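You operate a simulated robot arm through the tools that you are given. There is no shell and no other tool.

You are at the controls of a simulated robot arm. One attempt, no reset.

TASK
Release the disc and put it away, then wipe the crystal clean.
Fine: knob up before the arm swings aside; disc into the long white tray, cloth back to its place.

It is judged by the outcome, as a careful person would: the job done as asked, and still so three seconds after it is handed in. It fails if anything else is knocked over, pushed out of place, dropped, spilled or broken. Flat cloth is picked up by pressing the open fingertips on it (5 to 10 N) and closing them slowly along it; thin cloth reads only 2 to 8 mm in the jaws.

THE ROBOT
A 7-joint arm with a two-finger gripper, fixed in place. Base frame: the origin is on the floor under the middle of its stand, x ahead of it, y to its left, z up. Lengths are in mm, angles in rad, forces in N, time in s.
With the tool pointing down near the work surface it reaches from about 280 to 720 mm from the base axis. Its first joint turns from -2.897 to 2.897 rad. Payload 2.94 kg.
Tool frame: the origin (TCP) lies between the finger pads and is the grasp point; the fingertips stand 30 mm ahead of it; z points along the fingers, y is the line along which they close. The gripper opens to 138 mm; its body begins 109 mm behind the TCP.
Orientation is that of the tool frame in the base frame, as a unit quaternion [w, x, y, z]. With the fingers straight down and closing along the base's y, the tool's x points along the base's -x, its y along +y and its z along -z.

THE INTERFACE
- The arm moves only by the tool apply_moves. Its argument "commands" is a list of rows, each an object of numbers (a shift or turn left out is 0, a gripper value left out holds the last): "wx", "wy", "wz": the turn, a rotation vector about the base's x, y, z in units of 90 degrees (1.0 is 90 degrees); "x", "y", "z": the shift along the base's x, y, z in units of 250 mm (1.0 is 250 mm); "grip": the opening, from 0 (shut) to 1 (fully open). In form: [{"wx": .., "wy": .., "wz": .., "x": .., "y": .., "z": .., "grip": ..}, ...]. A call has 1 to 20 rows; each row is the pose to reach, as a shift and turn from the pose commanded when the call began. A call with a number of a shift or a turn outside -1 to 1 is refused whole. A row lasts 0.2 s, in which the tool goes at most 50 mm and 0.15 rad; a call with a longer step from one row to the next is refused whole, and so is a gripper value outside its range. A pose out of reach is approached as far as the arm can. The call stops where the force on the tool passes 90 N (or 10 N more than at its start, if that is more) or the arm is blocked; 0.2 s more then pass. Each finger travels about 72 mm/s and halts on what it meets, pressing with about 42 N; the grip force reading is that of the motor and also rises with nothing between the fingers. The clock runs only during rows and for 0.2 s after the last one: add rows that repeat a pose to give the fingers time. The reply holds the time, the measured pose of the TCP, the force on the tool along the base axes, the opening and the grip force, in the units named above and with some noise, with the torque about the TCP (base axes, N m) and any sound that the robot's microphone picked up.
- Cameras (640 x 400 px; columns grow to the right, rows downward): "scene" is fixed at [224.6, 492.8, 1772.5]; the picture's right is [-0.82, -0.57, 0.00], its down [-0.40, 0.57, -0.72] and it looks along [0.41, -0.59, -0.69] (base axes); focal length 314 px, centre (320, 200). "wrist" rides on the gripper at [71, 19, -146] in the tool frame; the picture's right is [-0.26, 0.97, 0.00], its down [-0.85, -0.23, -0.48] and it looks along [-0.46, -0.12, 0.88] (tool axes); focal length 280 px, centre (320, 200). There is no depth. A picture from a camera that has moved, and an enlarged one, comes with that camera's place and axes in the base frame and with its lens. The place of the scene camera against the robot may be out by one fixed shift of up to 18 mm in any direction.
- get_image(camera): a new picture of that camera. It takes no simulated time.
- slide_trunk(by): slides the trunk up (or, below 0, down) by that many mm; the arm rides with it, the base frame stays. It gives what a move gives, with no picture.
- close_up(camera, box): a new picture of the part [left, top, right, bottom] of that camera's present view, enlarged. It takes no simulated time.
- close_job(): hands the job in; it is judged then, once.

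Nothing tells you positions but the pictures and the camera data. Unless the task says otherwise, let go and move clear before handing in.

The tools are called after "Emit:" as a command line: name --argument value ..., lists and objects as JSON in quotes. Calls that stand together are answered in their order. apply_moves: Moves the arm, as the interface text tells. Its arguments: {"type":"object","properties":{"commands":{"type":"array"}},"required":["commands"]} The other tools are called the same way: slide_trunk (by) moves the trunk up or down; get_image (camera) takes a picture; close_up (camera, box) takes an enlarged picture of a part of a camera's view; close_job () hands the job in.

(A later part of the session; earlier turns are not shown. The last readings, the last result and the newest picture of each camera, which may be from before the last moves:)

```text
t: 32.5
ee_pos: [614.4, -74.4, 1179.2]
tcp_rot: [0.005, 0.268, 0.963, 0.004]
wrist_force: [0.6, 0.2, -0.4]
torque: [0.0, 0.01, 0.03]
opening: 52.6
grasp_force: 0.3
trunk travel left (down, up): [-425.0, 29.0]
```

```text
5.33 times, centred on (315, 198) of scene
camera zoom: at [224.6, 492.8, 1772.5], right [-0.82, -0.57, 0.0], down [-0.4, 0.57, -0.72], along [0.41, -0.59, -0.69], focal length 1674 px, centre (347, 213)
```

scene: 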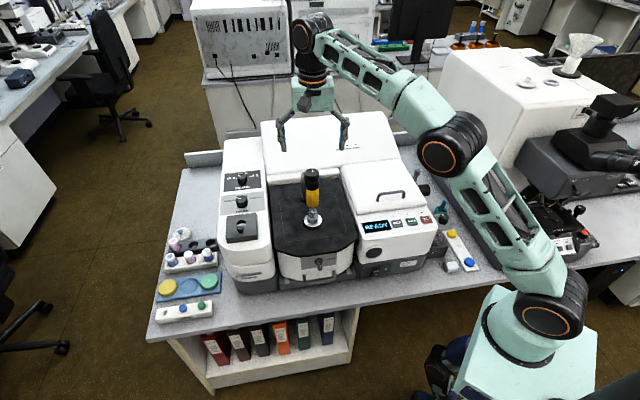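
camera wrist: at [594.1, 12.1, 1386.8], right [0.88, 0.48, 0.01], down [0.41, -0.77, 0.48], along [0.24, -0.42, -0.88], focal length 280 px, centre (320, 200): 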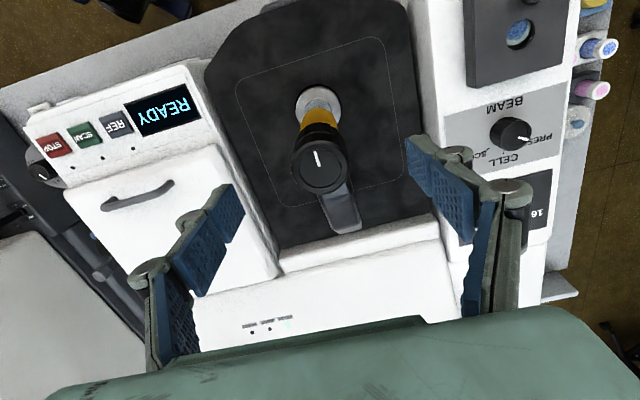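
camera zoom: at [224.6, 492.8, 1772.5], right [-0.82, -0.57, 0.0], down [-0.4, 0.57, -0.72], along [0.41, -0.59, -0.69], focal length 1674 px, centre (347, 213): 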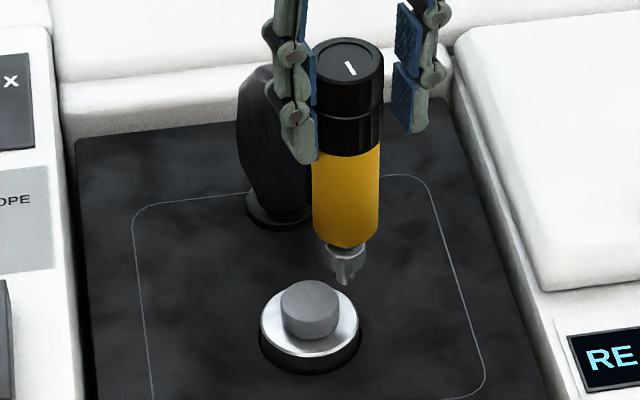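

The clamp swings freely and the tip clears the disc, which stayed put on the plate. I'll carry it further along the arc.

Emit:
apply_moves --commands '[{"wz": 0.056, "x": -0.018, "y": -0.033}, {"wz": 0.111, "x": -0.033, "y": -0.067}, {"wz": 0.167, "x": -0.046, "y": -0.103}, {"wz": 0.222, "x": -0.054, "y": -0.139}, {"wz": 0.278, "x": -0.06, "y": -0.176}, {"wz": 0.333, "x": -0.063, "y": -0.214}, {"wz": 0.389, "x": -0.062, "y": -0.251}, {"wz": 0.444, "x": -0.058, "y": -0.288}, {"wz": 0.5, "x": -0.051, "y": -0.325}, {"wz": 0.5, "x": -0.051, "y": -0.325}]'

Emit:
close_up --camera "scene" --box '[270, 130, 390, 245]'

Emit:
get_image --camera "wrist"

```text
t: 34.7
ee_pos: [601.6, -154.9, 1181.8]
tcp_rot: [0.003, -0.121, 0.993, 0.006]
wrist_force: [-0.2, 0.3, 0.5]
torque: [-0.01, -0.03, -0.02]
opening: 52.4
grasp_force: 0.1
trunk travel left (down, up): [-425.0, 29.0]
```

```text
3.48 times, centred on (330, 188) of scene
camera zoom: at [224.6, 492.8, 1772.5], right [-0.82, -0.57, 0.0], down [-0.4, 0.57, -0.72], along [0.41, -0.59, -0.69], focal length 1092 px, centre (285, 244)
```

zoom: 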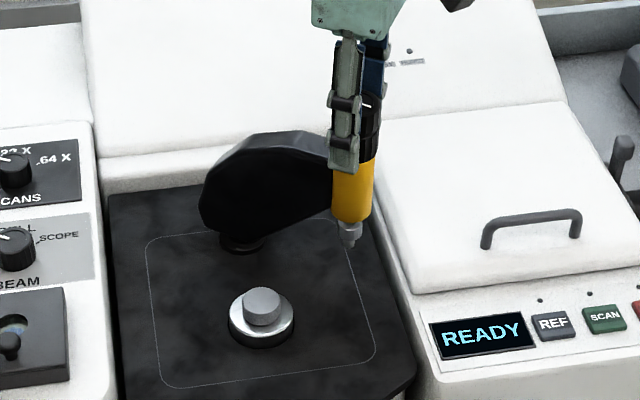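

```text
taken
camera wrist: at [526.6, -155.2, 1327.8], right [0.02, 1.0, 0.01], down [0.88, -0.02, 0.48], along [0.48, 0.0, -0.88], focal length 280 px, centre (320, 200)
```

wrist: 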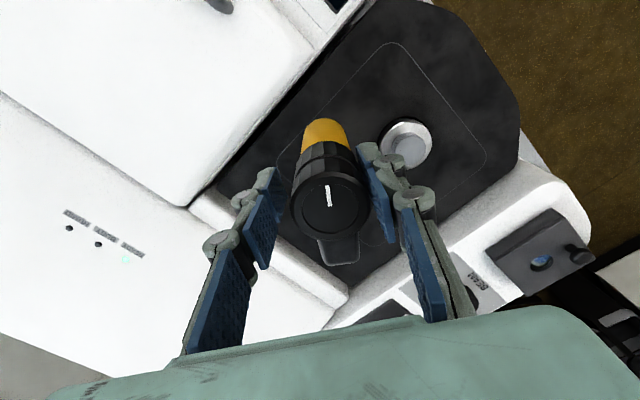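

The clamp is 60° round with no resistance. I'll take it to about 80° so it is well out of the way.

Emit:
apply_moves --commands '[{"wz": 0.056, "x": 0.01, "y": -0.036}, {"wz": 0.111, "x": 0.024, "y": -0.071}, {"wz": 0.167, "x": 0.04, "y": -0.105}, {"wz": 0.222, "x": 0.06, "y": -0.137}, {"wz": 0.222, "x": 0.06, "y": -0.137}]'

Emit:
close_up --camera "scene" --box '[270, 130, 390, 245]'

Emit:
get_image --camera "wrist"

```text
t: 35.9
ee_pos: [616.7, -188.2, 1182.4]
tcp_rot: [0.002, -0.291, 0.957, 0.007]
wrist_force: [-1.5, 1.9, 0.2]
torque: [0.05, 0.04, 0.02]
opening: 53.4
grasp_force: 1.5
trunk travel left (down, up): [-425.0, 29.0]
```

```text
3.48 times, centred on (330, 188) of scene
camera zoom: at [224.6, 492.8, 1772.5], right [-0.82, -0.57, 0.0], down [-0.4, 0.57, -0.72], along [0.41, -0.59, -0.69], focal length 1092 px, centre (285, 244)
```

zoom: 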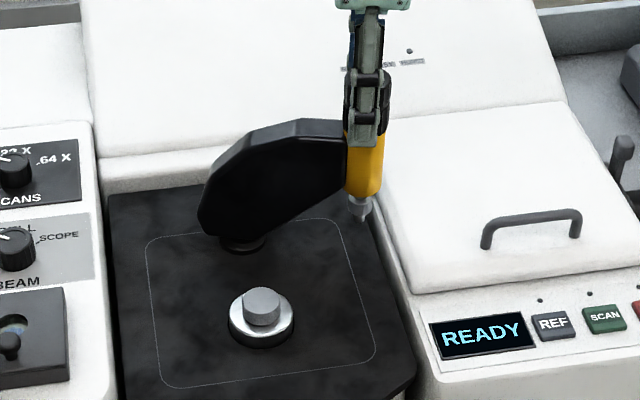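

```text
taken
camera wrist: at [546.5, -214.4, 1327.8], right [-0.32, 0.95, 0.01], down [0.83, 0.28, 0.48], along [0.45, 0.16, -0.88], focal length 280 px, centre (320, 200)
```

wrist: 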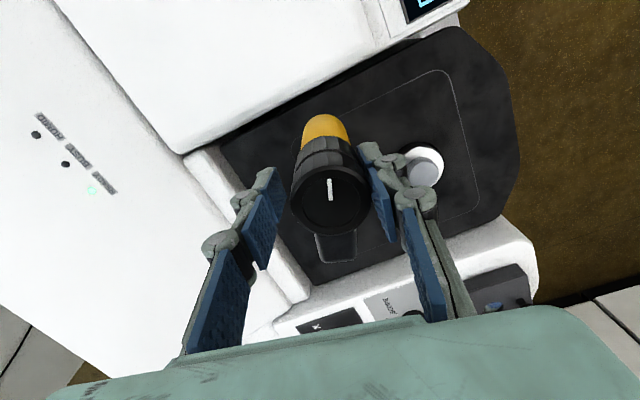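

The clamp is well aside with a hint of contact at its stop, and the disc sits free on the crystal plate. I'll open and lift straight up, then look at the disc from above.

Emit:
apply_moves --commands '[{"x": -0.002, "y": 0.006, "grip": 0.45}, {"x": -0.002, "y": 0.006, "grip": 0.7}, {"x": -0.002, "y": 0.006, "grip": 0.7}, {"x": -0.002, "y": 0.006, "z": 0.15, "grip": 0.7}, {"x": -0.002, "y": 0.006, "z": 0.3}, {"x": -0.002, "y": 0.006, "z": 0.45}, {"x": -0.002, "y": 0.006, "z": 0.45}]'

Emit:
get_image --camera "wrist"

Emit:
close_up --camera "scene" --box '[270, 130, 390, 245]'

```text
t: 37.5
ee_pos: [612.7, -187.6, 1294.5]
tcp_rot: [0.002, -0.291, 0.957, 0.007]
wrist_force: [0.1, 0.8, 0.8]
torque: [0.0, -0.01, 0.03]
opening: 96.8
grasp_force: 0.0
trunk travel left (down, up): [-425.0, 29.0]
```

```text
taken
camera wrist: at [542.5, -212.6, 1441.4], right [-0.32, 0.95, 0.01], down [0.83, 0.28, 0.48], along [0.45, 0.16, -0.88], focal length 280 px, centre (320, 200)
```

wrist: 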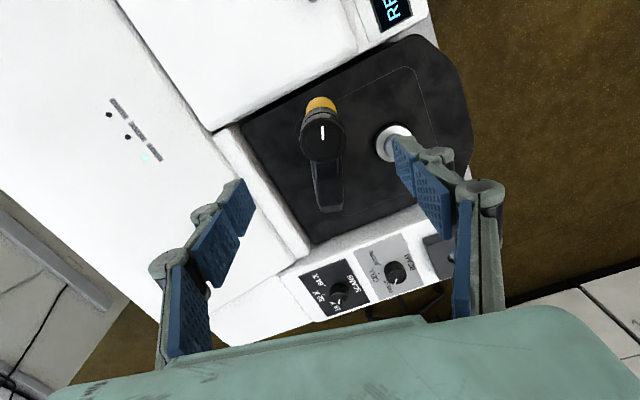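

```text
3.48 times, centred on (330, 188) of scene
camera zoom: at [224.6, 492.8, 1772.5], right [-0.82, -0.57, 0.0], down [-0.4, 0.57, -0.72], along [0.41, -0.59, -0.69], focal length 1092 px, centre (285, 244)
```

zoom: 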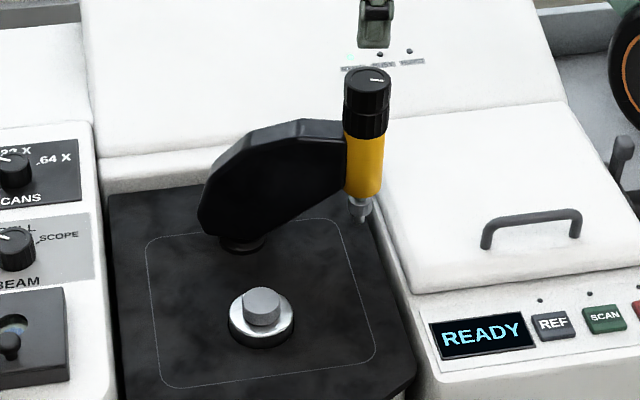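

The clamp is parked and the way to the disc is open. I'll move over the crystal with the fingers turned to close left–right of the instrument, and measure the disc.

Emit:
apply_moves --commands '[{"wz": -0.09, "x": 0.006, "y": 0.055}, {"wz": -0.18, "x": 0.012, "y": 0.11}, {"wz": -0.27, "x": 0.018, "y": 0.165}, {"wz": -0.36, "x": 0.024, "y": 0.22}, {"wz": -0.45, "x": 0.03, "y": 0.275}, {"wz": -0.54, "x": 0.036, "y": 0.33}, {"wz": -0.63, "x": 0.042, "y": 0.385}, {"wz": -0.72, "x": 0.048, "y": 0.44}, {"wz": -0.81, "x": 0.054, "y": 0.5}, {"wz": -0.889, "x": 0.057, "y": 0.542}, {"wz": -0.889, "x": 0.057, "y": 0.542}]'

Emit:
get_image --camera "wrist"

Emit:
close_up --camera "wrist" --box '[270, 60, 370, 140]'

Emit:
close_up --camera "scene" --box '[295, 200, 330, 232]'

```text
t: 39.9
ee_pos: [627.9, -51.2, 1292.8]
tcp_rot: [0.005, 0.393, 0.919, 0.004]
wrist_force: [0.2, -0.2, -0.9]
torque: [-0.01, 0.01, 0.01]
opening: 96.6
grasp_force: 0.0
trunk travel left (down, up): [-425.0, 29.0]
```

```text
taken
camera wrist: at [591.7, 12.2, 1439.9], right [0.88, 0.48, 0.01], down [0.41, -0.77, 0.48], along [0.24, -0.42, -0.88], focal length 280 px, centre (320, 200)
```

wrist: 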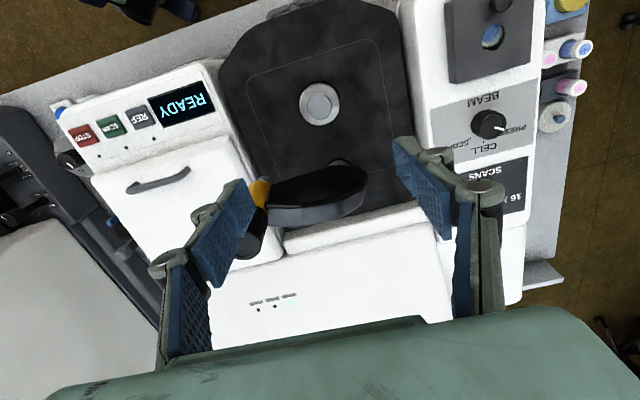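

```text
5.00 times, centred on (320, 100) of wrist
camera zoom: at [591.7, 12.2, 1439.9], right [0.88, 0.48, 0.01], down [0.41, -0.77, 0.48], along [0.24, -0.42, -0.88], focal length 1402 px, centre (320, 700)
```

zoom: 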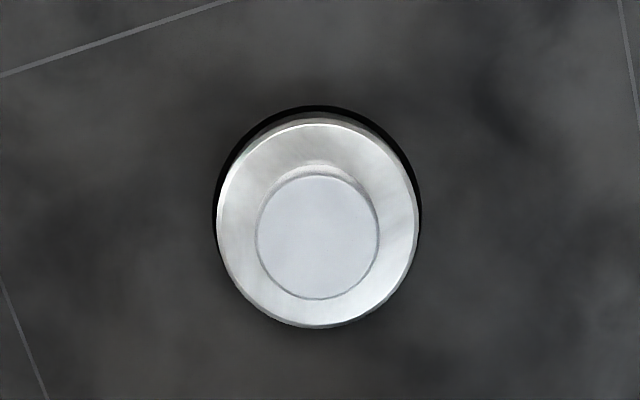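

```text
12.50 times, centred on (312, 216) of scene
camera zoom: at [224.6, 492.8, 1772.5], right [-0.82, -0.57, 0.0], down [-0.4, 0.57, -0.72], along [0.41, -0.59, -0.69], focal length 3923 px, centre (414, 0)
```

zoom: 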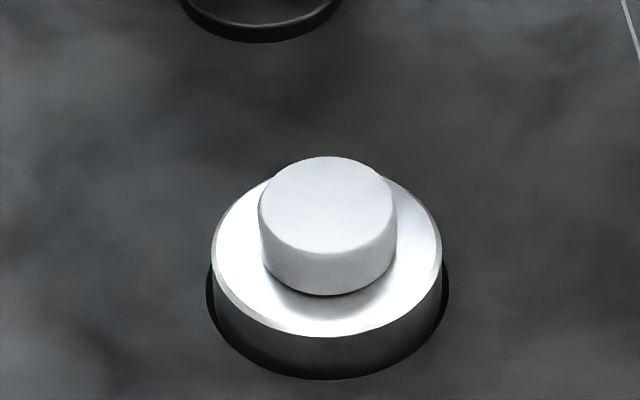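

The disc is 36 mm across, centred at about (632, -53), sitting on the 59 mm plate. I'll come down partway and look again to fix its height.

Emit:
apply_moves --commands '[{"x": 0.008, "y": -0.003, "z": -0.15, "grip": 0.5}, {"x": 0.016, "y": -0.006, "z": -0.3, "grip": 0.5}, {"x": 0.016, "y": -0.006, "z": -0.45}, {"x": 0.016, "y": -0.006, "z": -0.6}, {"x": 0.016, "y": -0.006, "z": -0.69}, {"x": 0.016, "y": -0.006, "z": -0.69}]'

Emit:
get_image --camera "wrist"

Emit:
close_up --camera "wrist" --box '[250, 60, 390, 160]'

Emit:
close_up --camera "scene" --box '[270, 130, 390, 245]'

```text
t: 41.3
ee_pos: [633.5, -56.2, 1119.3]
tcp_rot: [0.005, 0.392, 0.92, 0.004]
wrist_force: [-0.2, 0.3, -0.3]
torque: [0.0, -0.02, -0.02]
opening: 69.0
grasp_force: 0.1
trunk travel left (down, up): [-425.0, 29.0]
```

```text
taken
camera wrist: at [596.3, 8.9, 1266.0], right [0.88, 0.48, 0.01], down [0.42, -0.77, 0.48], along [0.24, -0.42, -0.88], focal length 280 px, centre (320, 200)
```

wrist: 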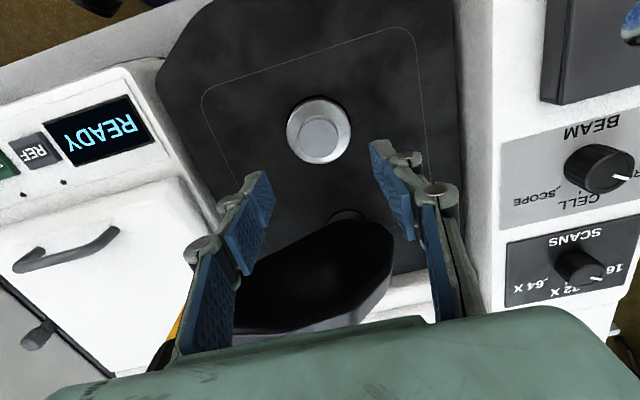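

```text
4.00 times, centred on (320, 110) of wrist
camera zoom: at [596.3, 8.9, 1266.0], right [0.88, 0.48, 0.01], down [0.42, -0.77, 0.48], along [0.24, -0.42, -0.88], focal length 1122 px, centre (320, 560)
```

zoom: 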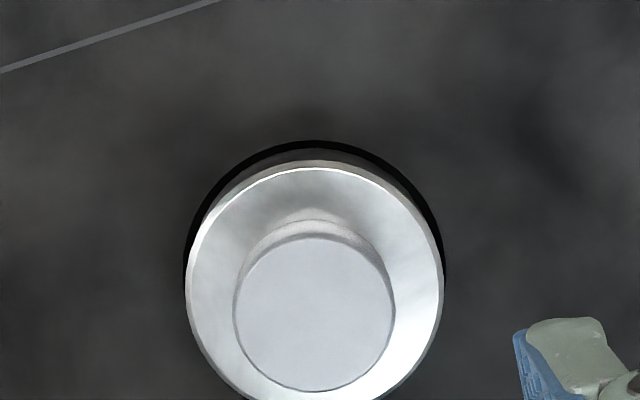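

```text
3.48 times, centred on (330, 188) of scene
camera zoom: at [224.6, 492.8, 1772.5], right [-0.82, -0.57, 0.0], down [-0.4, 0.57, -0.72], along [0.41, -0.59, -0.69], focal length 1092 px, centre (285, 244)
```

zoom: 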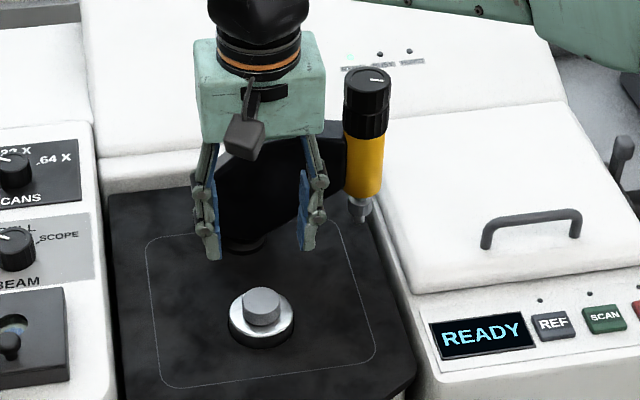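

My estimates put the disc's top near z≈1031, and the tool a few mm off its axis. I'll shift slightly, come down to just above it, and check again.

Emit:
apply_moves --commands '[{"x": -0.007, "y": 0.016, "z": 0.0, "grip": 0.45}, {"x": -0.007, "y": 0.016, "z": -0.06}, {"x": -0.007, "y": 0.016, "z": -0.12}, {"x": -0.007, "y": 0.016, "z": -0.164}, {"x": -0.007, "y": 0.016, "z": -0.164}]'

Emit:
close_up --camera "wrist" --box '[240, 80, 400, 200]'

Emit:
close_up --camera "scene" --box '[290, 190, 340, 230]'

```text
t: 42.5
ee_pos: [633.2, -50.7, 1080.6]
tcp_rot: [0.005, 0.391, 0.92, 0.004]
wrist_force: [0.4, -0.5, 0.8]
torque: [0.03, -0.01, -0.05]
opening: 61.9
grasp_force: 0.1
trunk travel left (down, up): [-425.0, 29.0]
```

```text
3.33 times, centred on (320, 140) of wrist
camera zoom: at [594.8, 13.7, 1226.3], right [0.88, 0.48, 0.01], down [0.42, -0.77, 0.48], along [0.24, -0.42, -0.88], focal length 935 px, centre (320, 400)
```

zoom: 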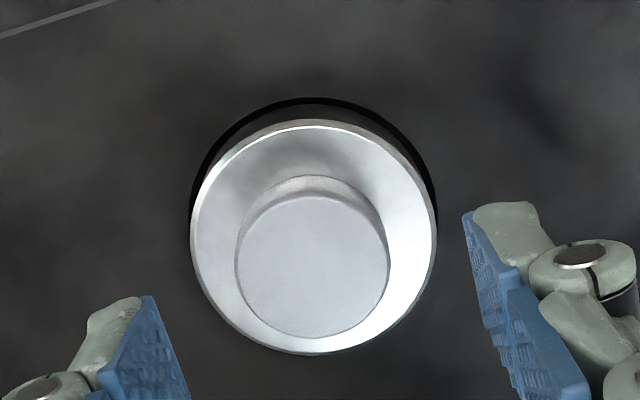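

```text
10.00 times, centred on (315, 210) of scene
camera zoom: at [224.6, 492.8, 1772.5], right [-0.82, -0.57, 0.0], down [-0.4, 0.57, -0.72], along [0.41, -0.59, -0.69], focal length 3138 px, centre (370, 100)
```

zoom: 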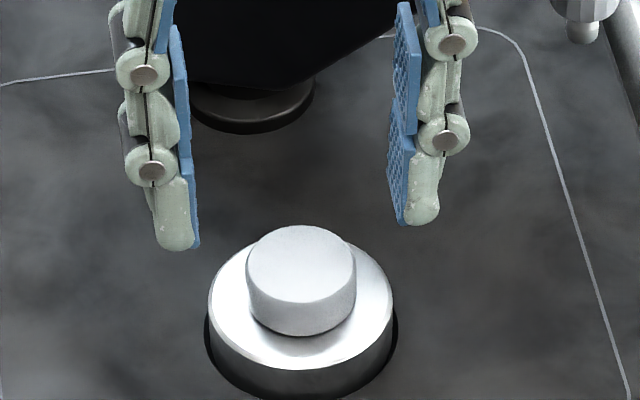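

The fingers are level around the disc, about 2 mm off its centre. I'll correct that and step down so the tips reach beside the disc but stay above the plate.

Emit:
apply_moves --commands '[{"x": -0.009, "y": 0.002, "z": -0.03}, {"x": -0.009, "y": 0.002, "z": -0.06}, {"x": -0.009, "y": 0.002, "z": -0.09}, {"x": -0.009, "y": 0.002, "z": -0.09}]'

Emit:
close_up --camera "wrist" --box '[240, 80, 400, 200]'

Emit:
close_up --camera "scene" --box '[290, 190, 340, 230]'

```text
t: 43.5
ee_pos: [629.9, -49.4, 1057.9]
tcp_rot: [0.005, 0.392, 0.92, 0.004]
wrist_force: [-0.5, -0.1, -0.3]
torque: [-0.01, 0.0, 0.0]
opening: 62.2
grasp_force: 0.0
trunk travel left (down, up): [-425.0, 29.0]
```

```text
3.33 times, centred on (320, 140) of wrist
camera zoom: at [591.8, 15.3, 1204.7], right [0.88, 0.48, 0.01], down [0.42, -0.77, 0.48], along [0.24, -0.42, -0.88], focal length 935 px, centre (320, 400)
```

zoom: 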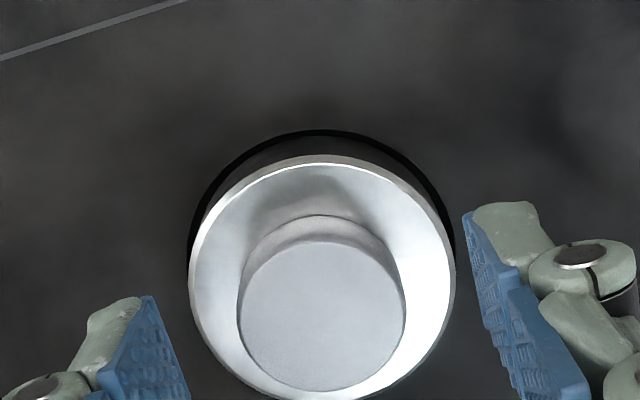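

```text
10.00 times, centred on (315, 210) of scene
camera zoom: at [224.6, 492.8, 1772.5], right [-0.82, -0.57, 0.0], down [-0.4, 0.57, -0.72], along [0.41, -0.59, -0.69], focal length 3138 px, centre (370, 100)
```

zoom: 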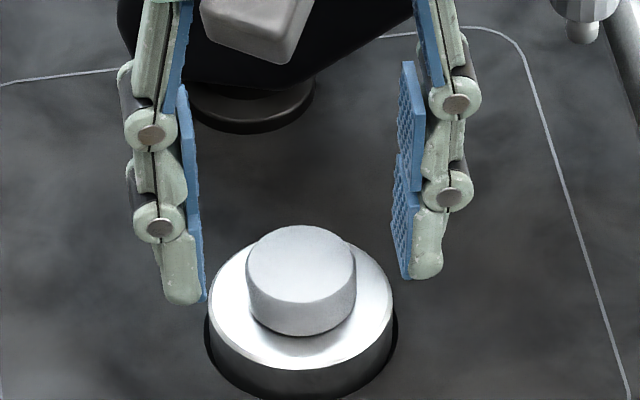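

The tips are now beside the upper part of the disc. I'll step down another 3 mm while watching for contact.

Emit:
apply_moves --commands '[{"z": -0.004}, {"z": -0.008}, {"z": -0.012}, {"z": -0.012}]'

Emit:
close_up --camera "scene" --box '[290, 190, 340, 230]'

```text
t: 44.5
ee_pos: [630.2, -48.5, 1055.3]
tcp_rot: [0.006, 0.392, 0.92, 0.004]
wrist_force: [0.5, -0.7, 0.1]
torque: [0.0, -0.01, 0.0]
opening: 62.1
grasp_force: 0.0
trunk travel left (down, up): [-425.0, 29.0]
```

```text
10.00 times, centred on (315, 210) of scene
camera zoom: at [224.6, 492.8, 1772.5], right [-0.82, -0.57, 0.0], down [-0.4, 0.57, -0.72], along [0.41, -0.59, -0.69], focal length 3138 px, centre (370, 100)
```

zoom: 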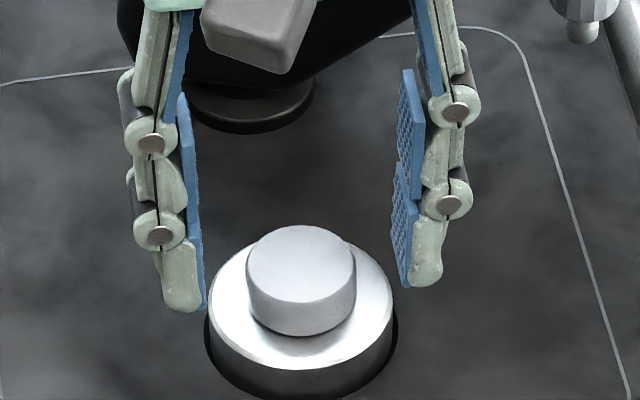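

The tips are right about plate level here, so I'll go back up 3.5 mm before closing on the disc, then close gently.

Emit:
apply_moves --commands '[{"z": 0.008}, {"z": 0.015}, {"z": 0.015, "grip": 0.36}, {"z": 0.015, "grip": 0.32}, {"z": 0.015, "grip": 0.29}, {"z": 0.015, "grip": 0.27}, {"z": 0.015, "grip": 0.25}]'

Emit:
close_up --camera "scene" --box '[290, 190, 340, 230]'

Emit:
close_up --camera "wrist" --box '[240, 80, 400, 200]'

```text
t: 46.1
ee_pos: [630.0, -49.2, 1060.4]
tcp_rot: [0.005, 0.392, 0.92, 0.003]
wrist_force: [-0.2, 0.1, 0.0]
torque: [0.0, -0.02, 0.0]
opening: 34.4
grasp_force: 0.1
trunk travel left (down, up): [-425.0, 29.0]
```

```text
10.00 times, centred on (315, 210) of scene
camera zoom: at [224.6, 492.8, 1772.5], right [-0.82, -0.57, 0.0], down [-0.4, 0.57, -0.72], along [0.41, -0.59, -0.69], focal length 3138 px, centre (370, 100)
```

zoom: 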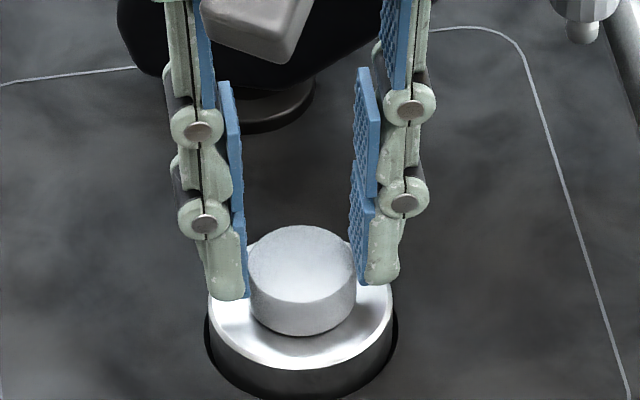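

```text
3.33 times, centred on (320, 140) of wrist
camera zoom: at [591.9, 15.3, 1204.8], right [0.88, 0.48, 0.01], down [0.42, -0.77, 0.48], along [0.24, -0.42, -0.88], focal length 935 px, centre (320, 400)
```

zoom: 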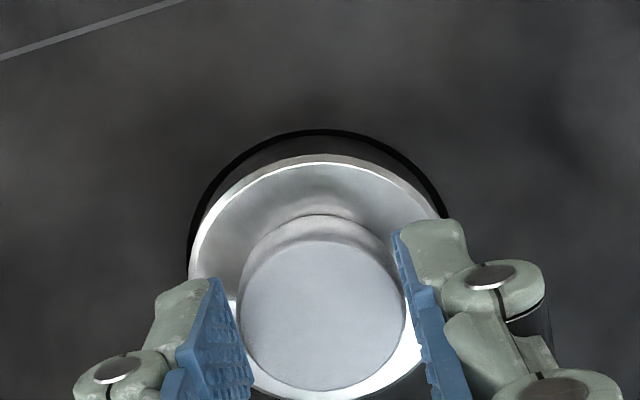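

The pads are almost touching the disc on both sides. I'll close the last millimetres and let the grip settle.

Emit:
apply_moves --commands '[{"grip": 0.24}, {"grip": 0.22}, {"grip": 0.2}, {"grip": 0.17}, {"grip": 0.15}, {"grip": 0.15}]'

Emit:
close_up --camera "scene" --box '[290, 190, 340, 230]'

Emit:
close_up --camera "wrist" --box '[240, 80, 400, 200]'

```text
t: 47.5
ee_pos: [630.1, -47.9, 1060.0]
tcp_rot: [0.005, 0.393, 0.92, 0.003]
wrist_force: [-0.2, 0.5, 0.4]
torque: [0.01, 0.03, 0.02]
opening: 20.6
grasp_force: 0.0
trunk travel left (down, up): [-425.0, 29.0]
```

```text
10.00 times, centred on (315, 210) of scene
camera zoom: at [224.6, 492.8, 1772.5], right [-0.82, -0.57, 0.0], down [-0.4, 0.57, -0.72], along [0.41, -0.59, -0.69], focal length 3138 px, centre (370, 100)
```

zoom: 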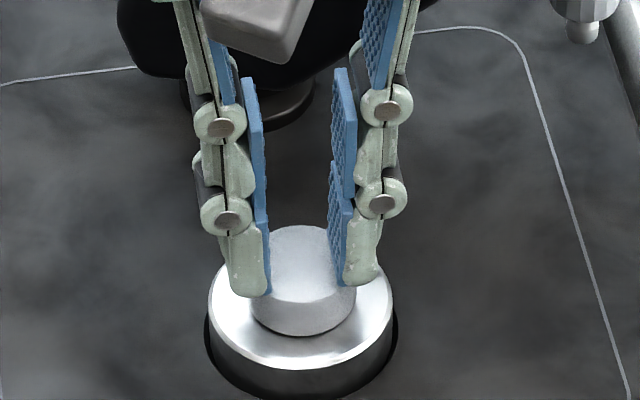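

```text
3.33 times, centred on (320, 140) of wrist
camera zoom: at [591.9, 15.3, 1204.8], right [0.88, 0.48, 0.01], down [0.42, -0.77, 0.48], along [0.24, -0.42, -0.88], focal length 935 px, centre (320, 400)
```

zoom: 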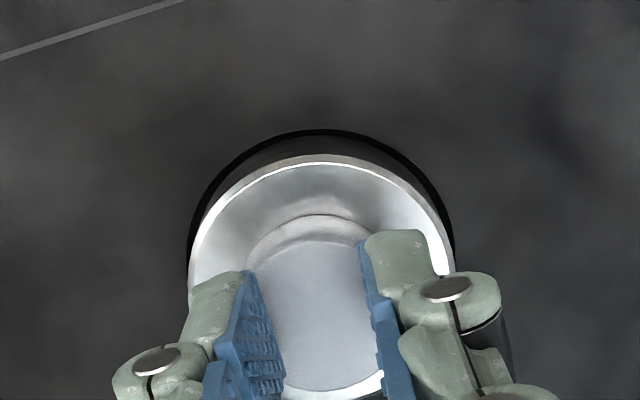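

The fingers closed above the disc, so its top is lower than I reckoned (about z≈1027; the finger width had misled me). I'll reopen, shift about 3 mm toward the back, and go down 13 mm.

Emit:
apply_moves --commands '[{"grip": 0.3}, {"grip": 0.42}, {"grip": 0.42, "x": 0.006, "y": -0.01}, {"grip": 0.42, "x": 0.006, "y": -0.01}, {"x": 0.006, "y": -0.01, "z": -0.02}, {"x": 0.006, "y": -0.01, "z": -0.036}, {"x": 0.006, "y": -0.01, "z": -0.048}, {"x": 0.006, "y": -0.01, "z": -0.048}]'

Emit:
close_up --camera "scene" --box '[290, 190, 340, 230]'

Emit:
close_up --camera "wrist" --box '[240, 100, 400, 220]'

```text
t: 49.3
ee_pos: [632.1, -52.2, 1047.0]
tcp_rot: [0.005, 0.392, 0.92, 0.004]
wrist_force: [0.7, 0.0, 0.0]
torque: [0.02, 0.0, 0.0]
opening: 57.8
grasp_force: 0.1
trunk travel left (down, up): [-425.0, 29.0]
```

```text
10.00 times, centred on (315, 210) of scene
camera zoom: at [224.6, 492.8, 1772.5], right [-0.82, -0.57, 0.0], down [-0.4, 0.57, -0.72], along [0.41, -0.59, -0.69], focal length 3138 px, centre (370, 100)
```

zoom: 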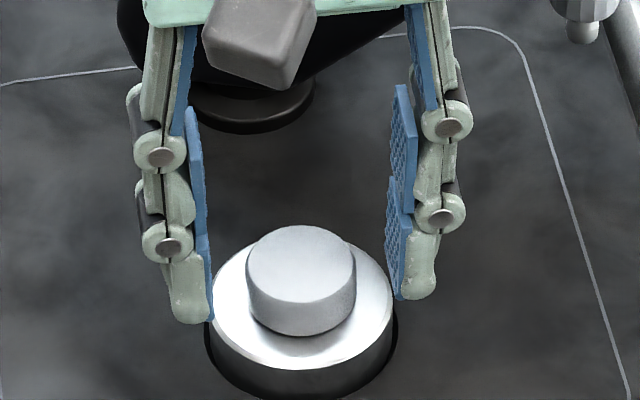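

```text
3.33 times, centred on (320, 160) of wrist
camera zoom: at [593.8, 12.7, 1192.2], right [0.88, 0.48, 0.01], down [0.42, -0.77, 0.48], along [0.24, -0.42, -0.88], focal length 935 px, centre (320, 333)
```

zoom: 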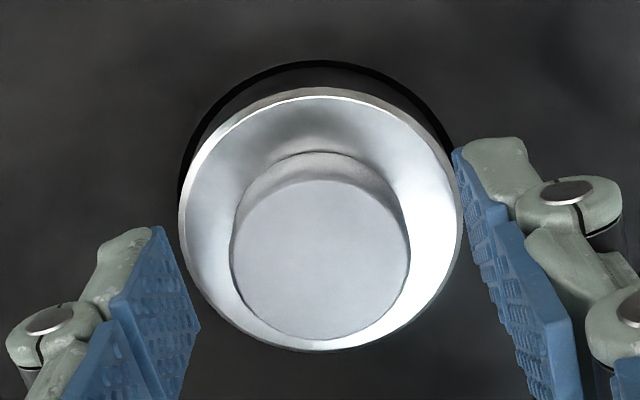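

Now the tips sit about 8 mm below the disc's top and well above the plate, with the disc centred. I'll go 2 mm lower and close gently.

Emit:
apply_moves --commands '[{"z": -0.008}, {"z": -0.008, "grip": 0.34}, {"z": -0.008, "grip": 0.3}, {"z": -0.008, "grip": 0.27}, {"z": -0.008, "grip": 0.25}, {"z": -0.008, "grip": 0.23}, {"z": -0.008, "grip": 0.21}, {"z": -0.008, "grip": 0.19}, {"z": -0.008, "grip": 0.17}, {"z": -0.008, "grip": 0.17}]'

Emit:
close_up --camera "scene" --box '[290, 190, 340, 230]'

Emit:
close_up --camera "wrist" --box '[240, 100, 400, 220]'

```text
t: 51.5
ee_pos: [633.3, -51.2, 1044.6]
tcp_rot: [0.005, 0.392, 0.92, 0.003]
wrist_force: [-0.7, 0.2, 0.3]
torque: [-0.02, -0.03, 0.0]
opening: 33.4
grasp_force: 42.1
trunk travel left (down, up): [-425.0, 29.0]
```

```text
10.00 times, centred on (315, 210) of scene
camera zoom: at [224.6, 492.8, 1772.5], right [-0.82, -0.57, 0.0], down [-0.4, 0.57, -0.72], along [0.41, -0.59, -0.69], focal length 3138 px, centre (370, 100)
```

zoom: 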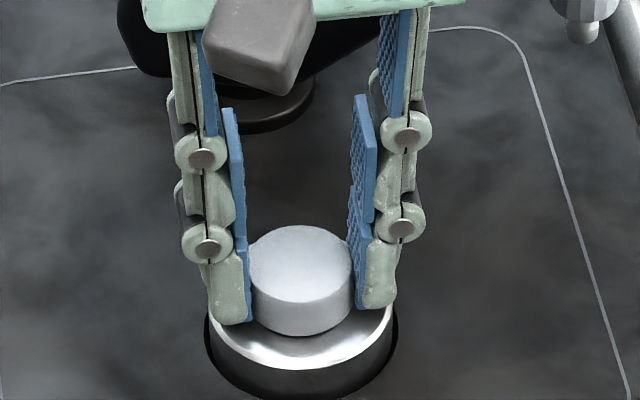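

```text
3.33 times, centred on (320, 160) of wrist
camera zoom: at [594.2, 12.5, 1189.9], right [0.88, 0.48, 0.01], down [0.42, -0.77, 0.48], along [0.24, -0.42, -0.88], focal length 935 px, centre (320, 333)
```

zoom: 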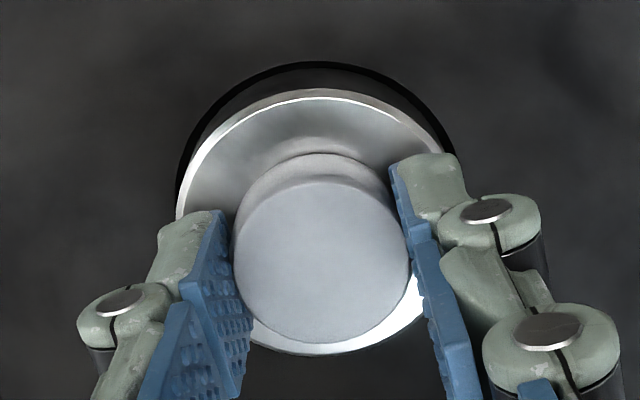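

The disc is held at 33.4 mm with full grip force. I'll lift it slowly and check that only the disc comes up.

Emit:
apply_moves --commands '[{"z": 0.02}, {"z": 0.05}, {"z": 0.1}, {"z": 0.2}, {"z": 0.3}, {"z": 0.3}]'

Emit:
close_up --camera "scene" --box '[280, 160, 350, 235]'

Emit:
get_image --camera "wrist"

```text
t: 52.9
ee_pos: [632.0, -53.2, 1119.1]
tcp_rot: [0.005, 0.392, 0.92, 0.003]
wrist_force: [0.6, 0.6, -1.2]
torque: [-0.01, 0.02, 0.02]
opening: 33.2
grasp_force: 42.0
trunk travel left (down, up): [-425.0, 29.0]
```

```text
5.33 times, centred on (315, 198) of scene
camera zoom: at [224.6, 492.8, 1772.5], right [-0.82, -0.57, 0.0], down [-0.4, 0.57, -0.72], along [0.41, -0.59, -0.69], focal length 1674 px, centre (347, 213)
```

zoom: 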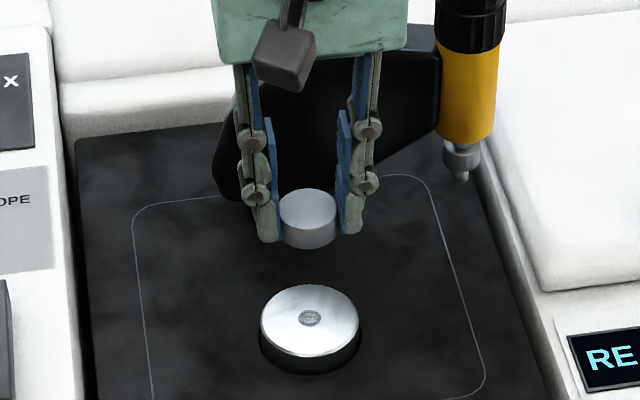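

```text
taken
camera wrist: at [594.1, 11.9, 1266.0], right [0.88, 0.48, 0.01], down [0.42, -0.77, 0.48], along [0.24, -0.42, -0.88], focal length 280 px, centre (320, 200)
```

wrist: 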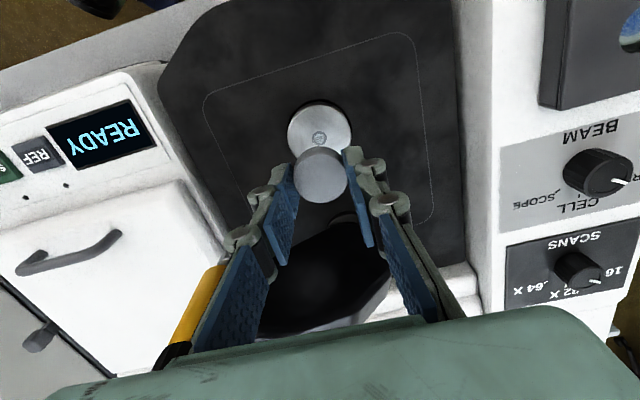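

The disc is up and the crystal shows a small smudge at its centre. I'll record that close up, then raise further before travelling.

Emit:
close_up --camera "scene" --box '[305, 210, 325, 226]'

Emit:
close_up --camera "wrist" --box '[280, 95, 360, 155]'

Emit:
apply_moves --commands '[{"z": 0.16}, {"z": 0.32}, {"z": 0.48}, {"z": 0.64}, {"z": 0.7}, {"z": 0.7}]'

Emit:
get_image --camera "scene"

```text
16.00 times, centred on (315, 218) of scene
camera zoom: at [224.6, 492.8, 1772.5], right [-0.82, -0.57, 0.0], down [-0.4, 0.57, -0.72], along [0.41, -0.59, -0.69], focal length 5021 px, centre (400, -88)
```

zoom: 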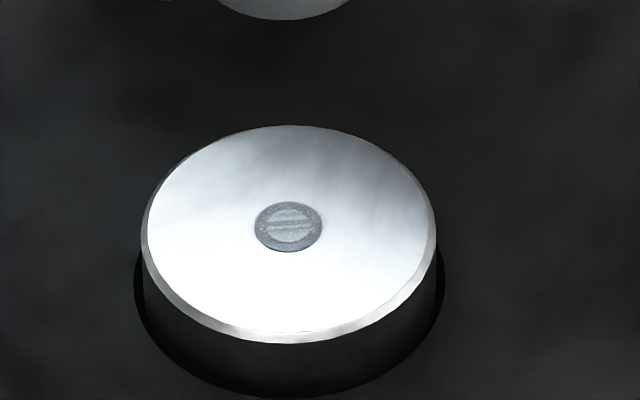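

```text
6.67 times, centred on (320, 125) of wrist
camera zoom: at [594.1, 11.9, 1266.0], right [0.88, 0.48, 0.01], down [0.42, -0.77, 0.48], along [0.24, -0.42, -0.88], focal length 1869 px, centre (320, 700)
```

zoom: 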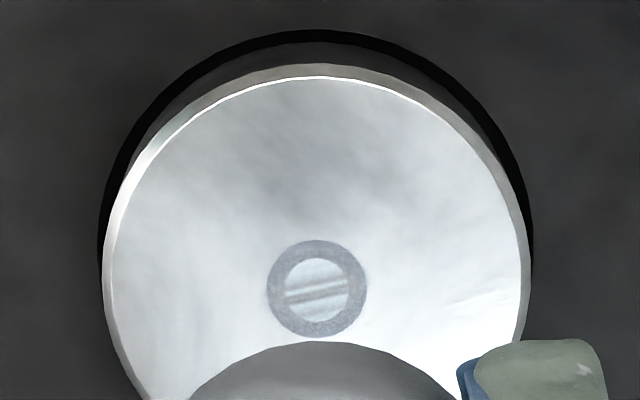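

```text
t: 54.3
ee_pos: [633.0, -51.7, 1295.7]
tcp_rot: [0.004, 0.392, 0.92, 0.003]
wrist_force: [-0.5, 0.1, -0.3]
torque: [-0.02, 0.0, 0.01]
opening: 33.2
grasp_force: 41.8
trunk travel left (down, up): [-425.0, 29.0]
```

```text
taken
```

scene: 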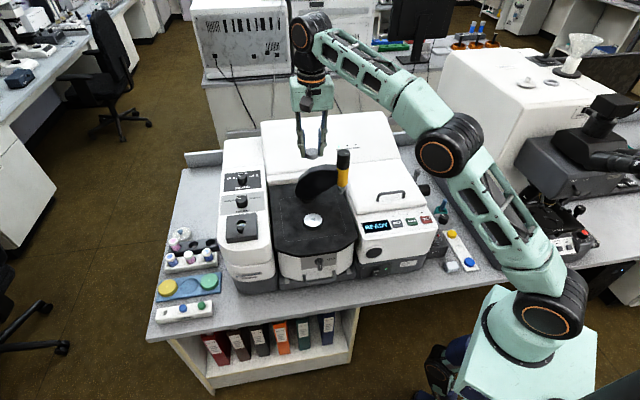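

The crystal's exposed with a streaky mark in its ring. Now I'll carry the disc at height toward the long white tray on the right, around (204, -424).

Emit:
apply_moves --commands '[{"x": -0.107, "y": -0.093}, {"x": -0.214, "y": -0.186}, {"x": -0.322, "y": -0.279}, {"x": -0.429, "y": -0.372}, {"x": -0.536, "y": -0.465}, {"x": -0.643, "y": -0.558}, {"x": -0.75, "y": -0.651}, {"x": -0.858, "y": -0.744}]'

Emit:
apply_moves --commands '[{"x": -0.107, "y": -0.08}, {"x": -0.214, "y": -0.16}, {"x": -0.322, "y": -0.24}, {"x": -0.429, "y": -0.32}, {"x": -0.536, "y": -0.4}, {"x": -0.643, "y": -0.48}, {"x": -0.75, "y": -0.56}, {"x": -0.8, "y": -0.62}, {"x": -0.8, "y": -0.62}]'

Emit:
get_image --camera "wrist"

Emit:
get_image --camera "scene"

```text
t: 56.1
ee_pos: [413.8, -240.1, 1294.0]
tcp_rot: [0.005, 0.392, 0.92, 0.003]
wrist_force: [0.5, 0.1, 0.4]
torque: [0.02, -0.05, -0.03]
opening: 33.0
grasp_force: 41.4
trunk travel left (down, up): [-425.0, 29.0]
```

```text
t: 58.1
ee_pos: [218.0, -393.7, 1293.6]
tcp_rot: [0.005, 0.392, 0.92, 0.003]
wrist_force: [0.2, 0.2, -0.6]
torque: [0.0, 0.01, -0.02]
opening: 33.0
grasp_force: 42.2
trunk travel left (down, up): [-425.0, 29.0]
```

```text
taken
camera wrist: at [180.3, -328.5, 1439.1], right [0.88, 0.48, 0.01], down [0.42, -0.77, 0.48], along [0.24, -0.42, -0.88], focal length 280 px, centre (320, 200)
```

wrist: 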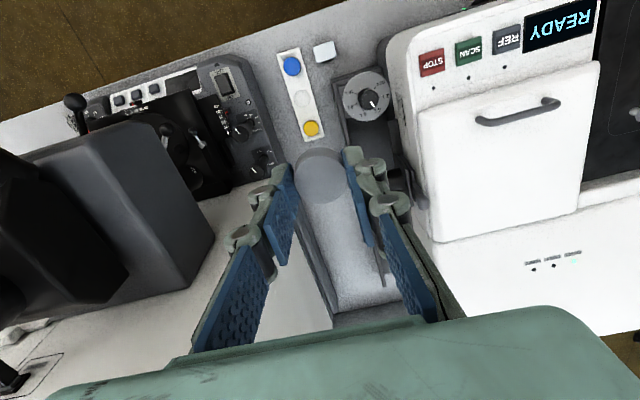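

```text
taken
```

scene: 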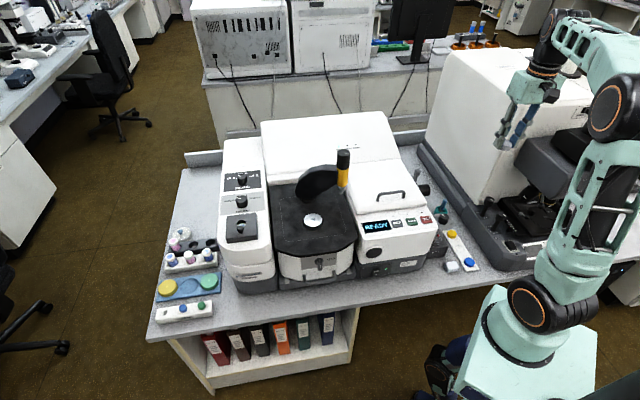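

The tray is in view ahead of the held disc, with its middle place looking empty. I'll zoom in on it and its surroundings.

Emit:
close_up --camera "wrist" --box '[265, 30, 345, 150]'

Emit:
close_up --camera "wrist" --box '[200, 30, 430, 170]'

```text
3.33 times, centred on (305, 90) of wrist
camera zoom: at [180.3, -328.5, 1439.1], right [0.88, 0.48, 0.01], down [0.42, -0.77, 0.48], along [0.24, -0.42, -0.88], focal length 935 px, centre (370, 567)
```

zoom: 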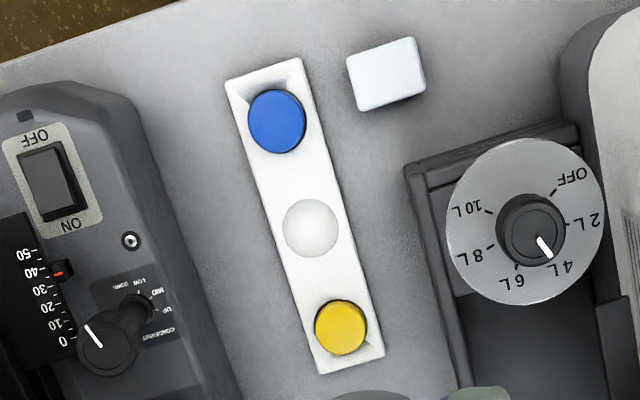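

```text
2.78 times, centred on (315, 100) of wrist
camera zoom: at [180.3, -328.5, 1439.1], right [0.88, 0.48, 0.01], down [0.42, -0.77, 0.48], along [0.24, -0.42, -0.88], focal length 780 px, centre (334, 478)
```

zoom: 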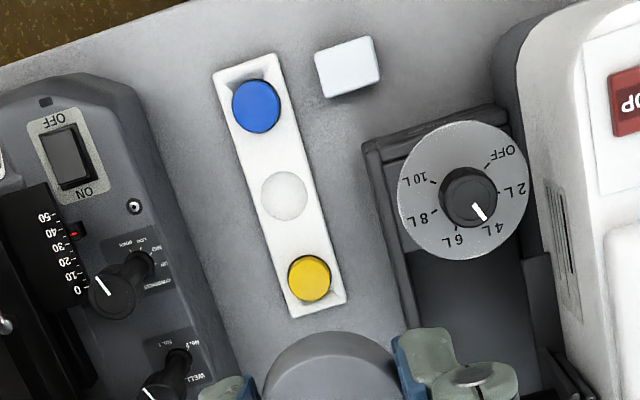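

The middle well is an empty shallow dish, with about 49 mm to each neighbouring disc. I'll move over it and come down partway to measure again.

Emit:
apply_moves --commands '[{"x": -0.034, "y": -0.072, "z": 0.0}, {"x": -0.068, "y": -0.145, "z": -0.05}, {"x": -0.068, "y": -0.145, "z": -0.2}, {"x": -0.068, "y": -0.145, "z": -0.35}, {"x": -0.068, "y": -0.145, "z": -0.5}, {"x": -0.068, "y": -0.145, "z": -0.65}, {"x": -0.068, "y": -0.145, "z": -0.8}, {"x": -0.068, "y": -0.145, "z": -0.95}, {"x": -0.068, "y": -0.145, "z": -0.95}]'

Emit:
get_image --camera "wrist"

Emit:
close_up --camera "wrist" --box '[250, 30, 390, 200]'

```text
t: 60.1
ee_pos: [201.1, -429.1, 1056.1]
tcp_rot: [0.006, 0.393, 0.92, 0.003]
wrist_force: [0.2, 0.0, 0.0]
torque: [0.01, 0.02, 0.0]
opening: 33.4
grasp_force: 41.5
trunk travel left (down, up): [-425.0, 29.0]
```

```text
taken
camera wrist: at [163.0, -363.5, 1203.0], right [0.88, 0.48, 0.01], down [0.42, -0.77, 0.48], along [0.24, -0.42, -0.88], focal length 280 px, centre (320, 200)
```

wrist: 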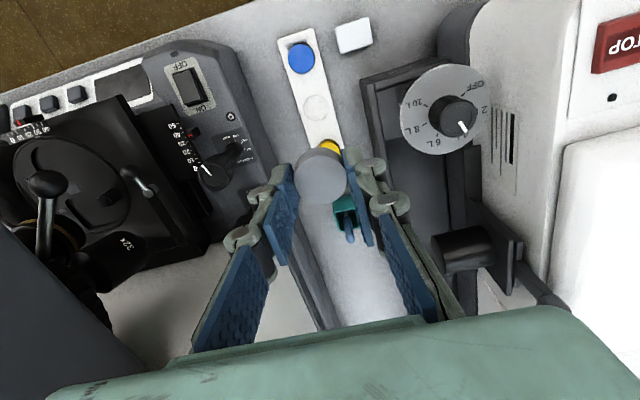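

```text
2.35 times, centred on (320, 115) of wrist
camera zoom: at [163.0, -363.5, 1203.0], right [0.88, 0.48, 0.01], down [0.42, -0.77, 0.48], along [0.24, -0.42, -0.88], focal length 660 px, centre (320, 400)
```

zoom: 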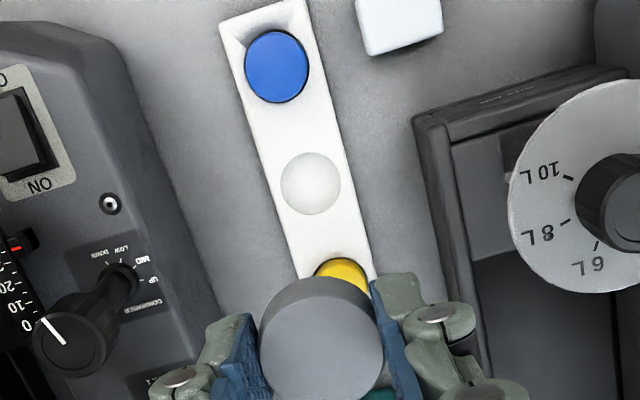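

The held disc looks level between the pads. I'll zoom in on it to check before lowering.

Emit:
close_up --camera "wrist" --box '[270, 130, 370, 220]'

Emit:
close_up --camera "scene" --box '[430, 140, 560, 290]'

```text
4.44 times, centred on (320, 175) of wrist
camera zoom: at [163.0, -363.5, 1203.0], right [0.88, 0.48, 0.01], down [0.42, -0.77, 0.48], along [0.24, -0.42, -0.88], focal length 1246 px, centre (320, 311)
```

zoom: 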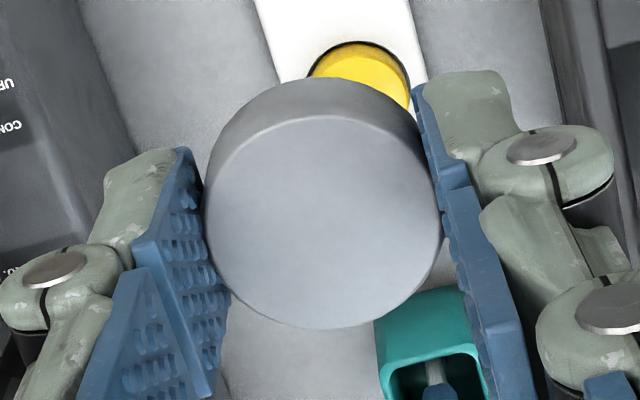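

```text
2.67 times, centred on (495, 215) of scene
camera zoom: at [224.6, 492.8, 1772.5], right [-0.82, -0.57, 0.0], down [-0.4, 0.57, -0.72], along [0.41, -0.59, -0.69], focal length 837 px, centre (-147, 160)
```

zoom: 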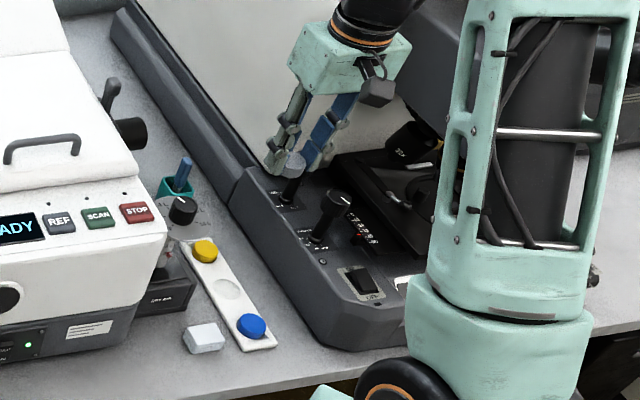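

The disc hangs level. Near the tray, the microscope's two levers stand up to about z≈940 some 80 mm from the well, so I'll turn the gripper to about -85° to keep its body and camera clear of them, then lower a bit.

Emit:
apply_moves --commands '[{"wz": -0.075}, {"wz": -0.15}, {"wz": -0.225}, {"wz": -0.3}, {"wz": -0.375}, {"wz": -0.433}, {"wz": -0.433, "z": -0.1}, {"wz": -0.433, "z": -0.2}, {"wz": -0.433, "z": -0.3}, {"wz": -0.433, "z": -0.4}, {"wz": -0.433, "z": -0.4}]'

Emit:
get_image --camera "wrist"

Emit:
close_up --camera "scene" --box '[430, 140, 560, 290]'

```text
t: 62.5
ee_pos: [201.1, -430.2, 956.4]
tcp_rot: [0.006, 0.677, 0.736, 0.001]
wrist_force: [0.0, 0.3, 0.1]
torque: [-0.04, -0.03, 0.04]
opening: 33.0
grasp_force: 42.4
trunk travel left (down, up): [-425.0, 29.0]
```

```text
taken
camera wrist: at [211.6, -356.3, 1102.2], right [0.98, -0.18, 0.01], down [-0.16, -0.86, 0.48], along [-0.08, -0.47, -0.88], focal length 280 px, centre (320, 200)
```

wrist: 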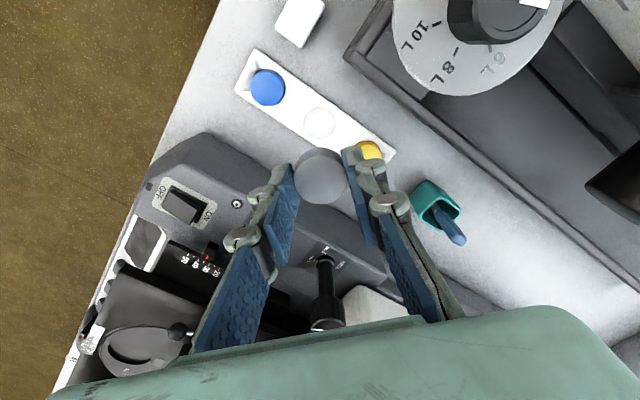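

```text
2.67 times, centred on (495, 215) of scene
camera zoom: at [224.6, 492.8, 1772.5], right [-0.82, -0.57, 0.0], down [-0.4, 0.57, -0.72], along [0.41, -0.59, -0.69], focal length 837 px, centre (-147, 160)
```

zoom: 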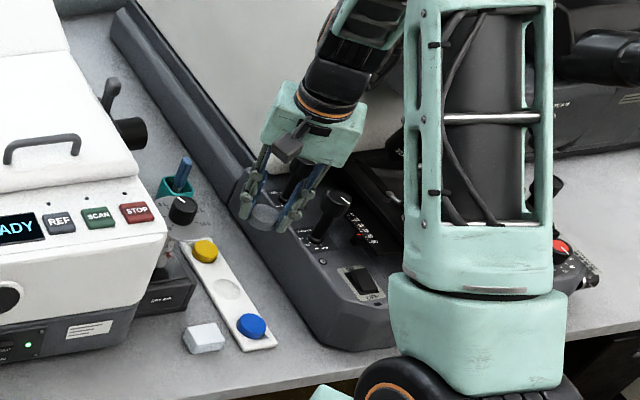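

The levers turn out to be ~130 mm from the well, so there's good clearance. Let me zoom on the well beneath the held disc to align.

Emit:
close_up --camera "wrist" --box '[230, 50, 410, 190]'

```text
2.86 times, centred on (320, 120) of wrist
camera zoom: at [211.6, -356.3, 1102.2], right [0.98, -0.18, 0.01], down [-0.16, -0.86, 0.48], along [-0.08, -0.47, -0.88], focal length 801 px, centre (320, 429)
```

zoom: 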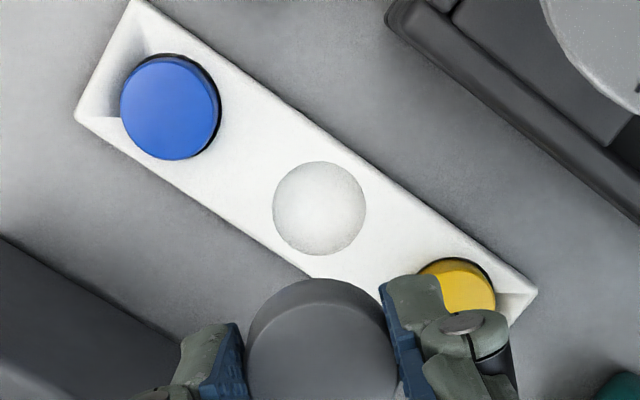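

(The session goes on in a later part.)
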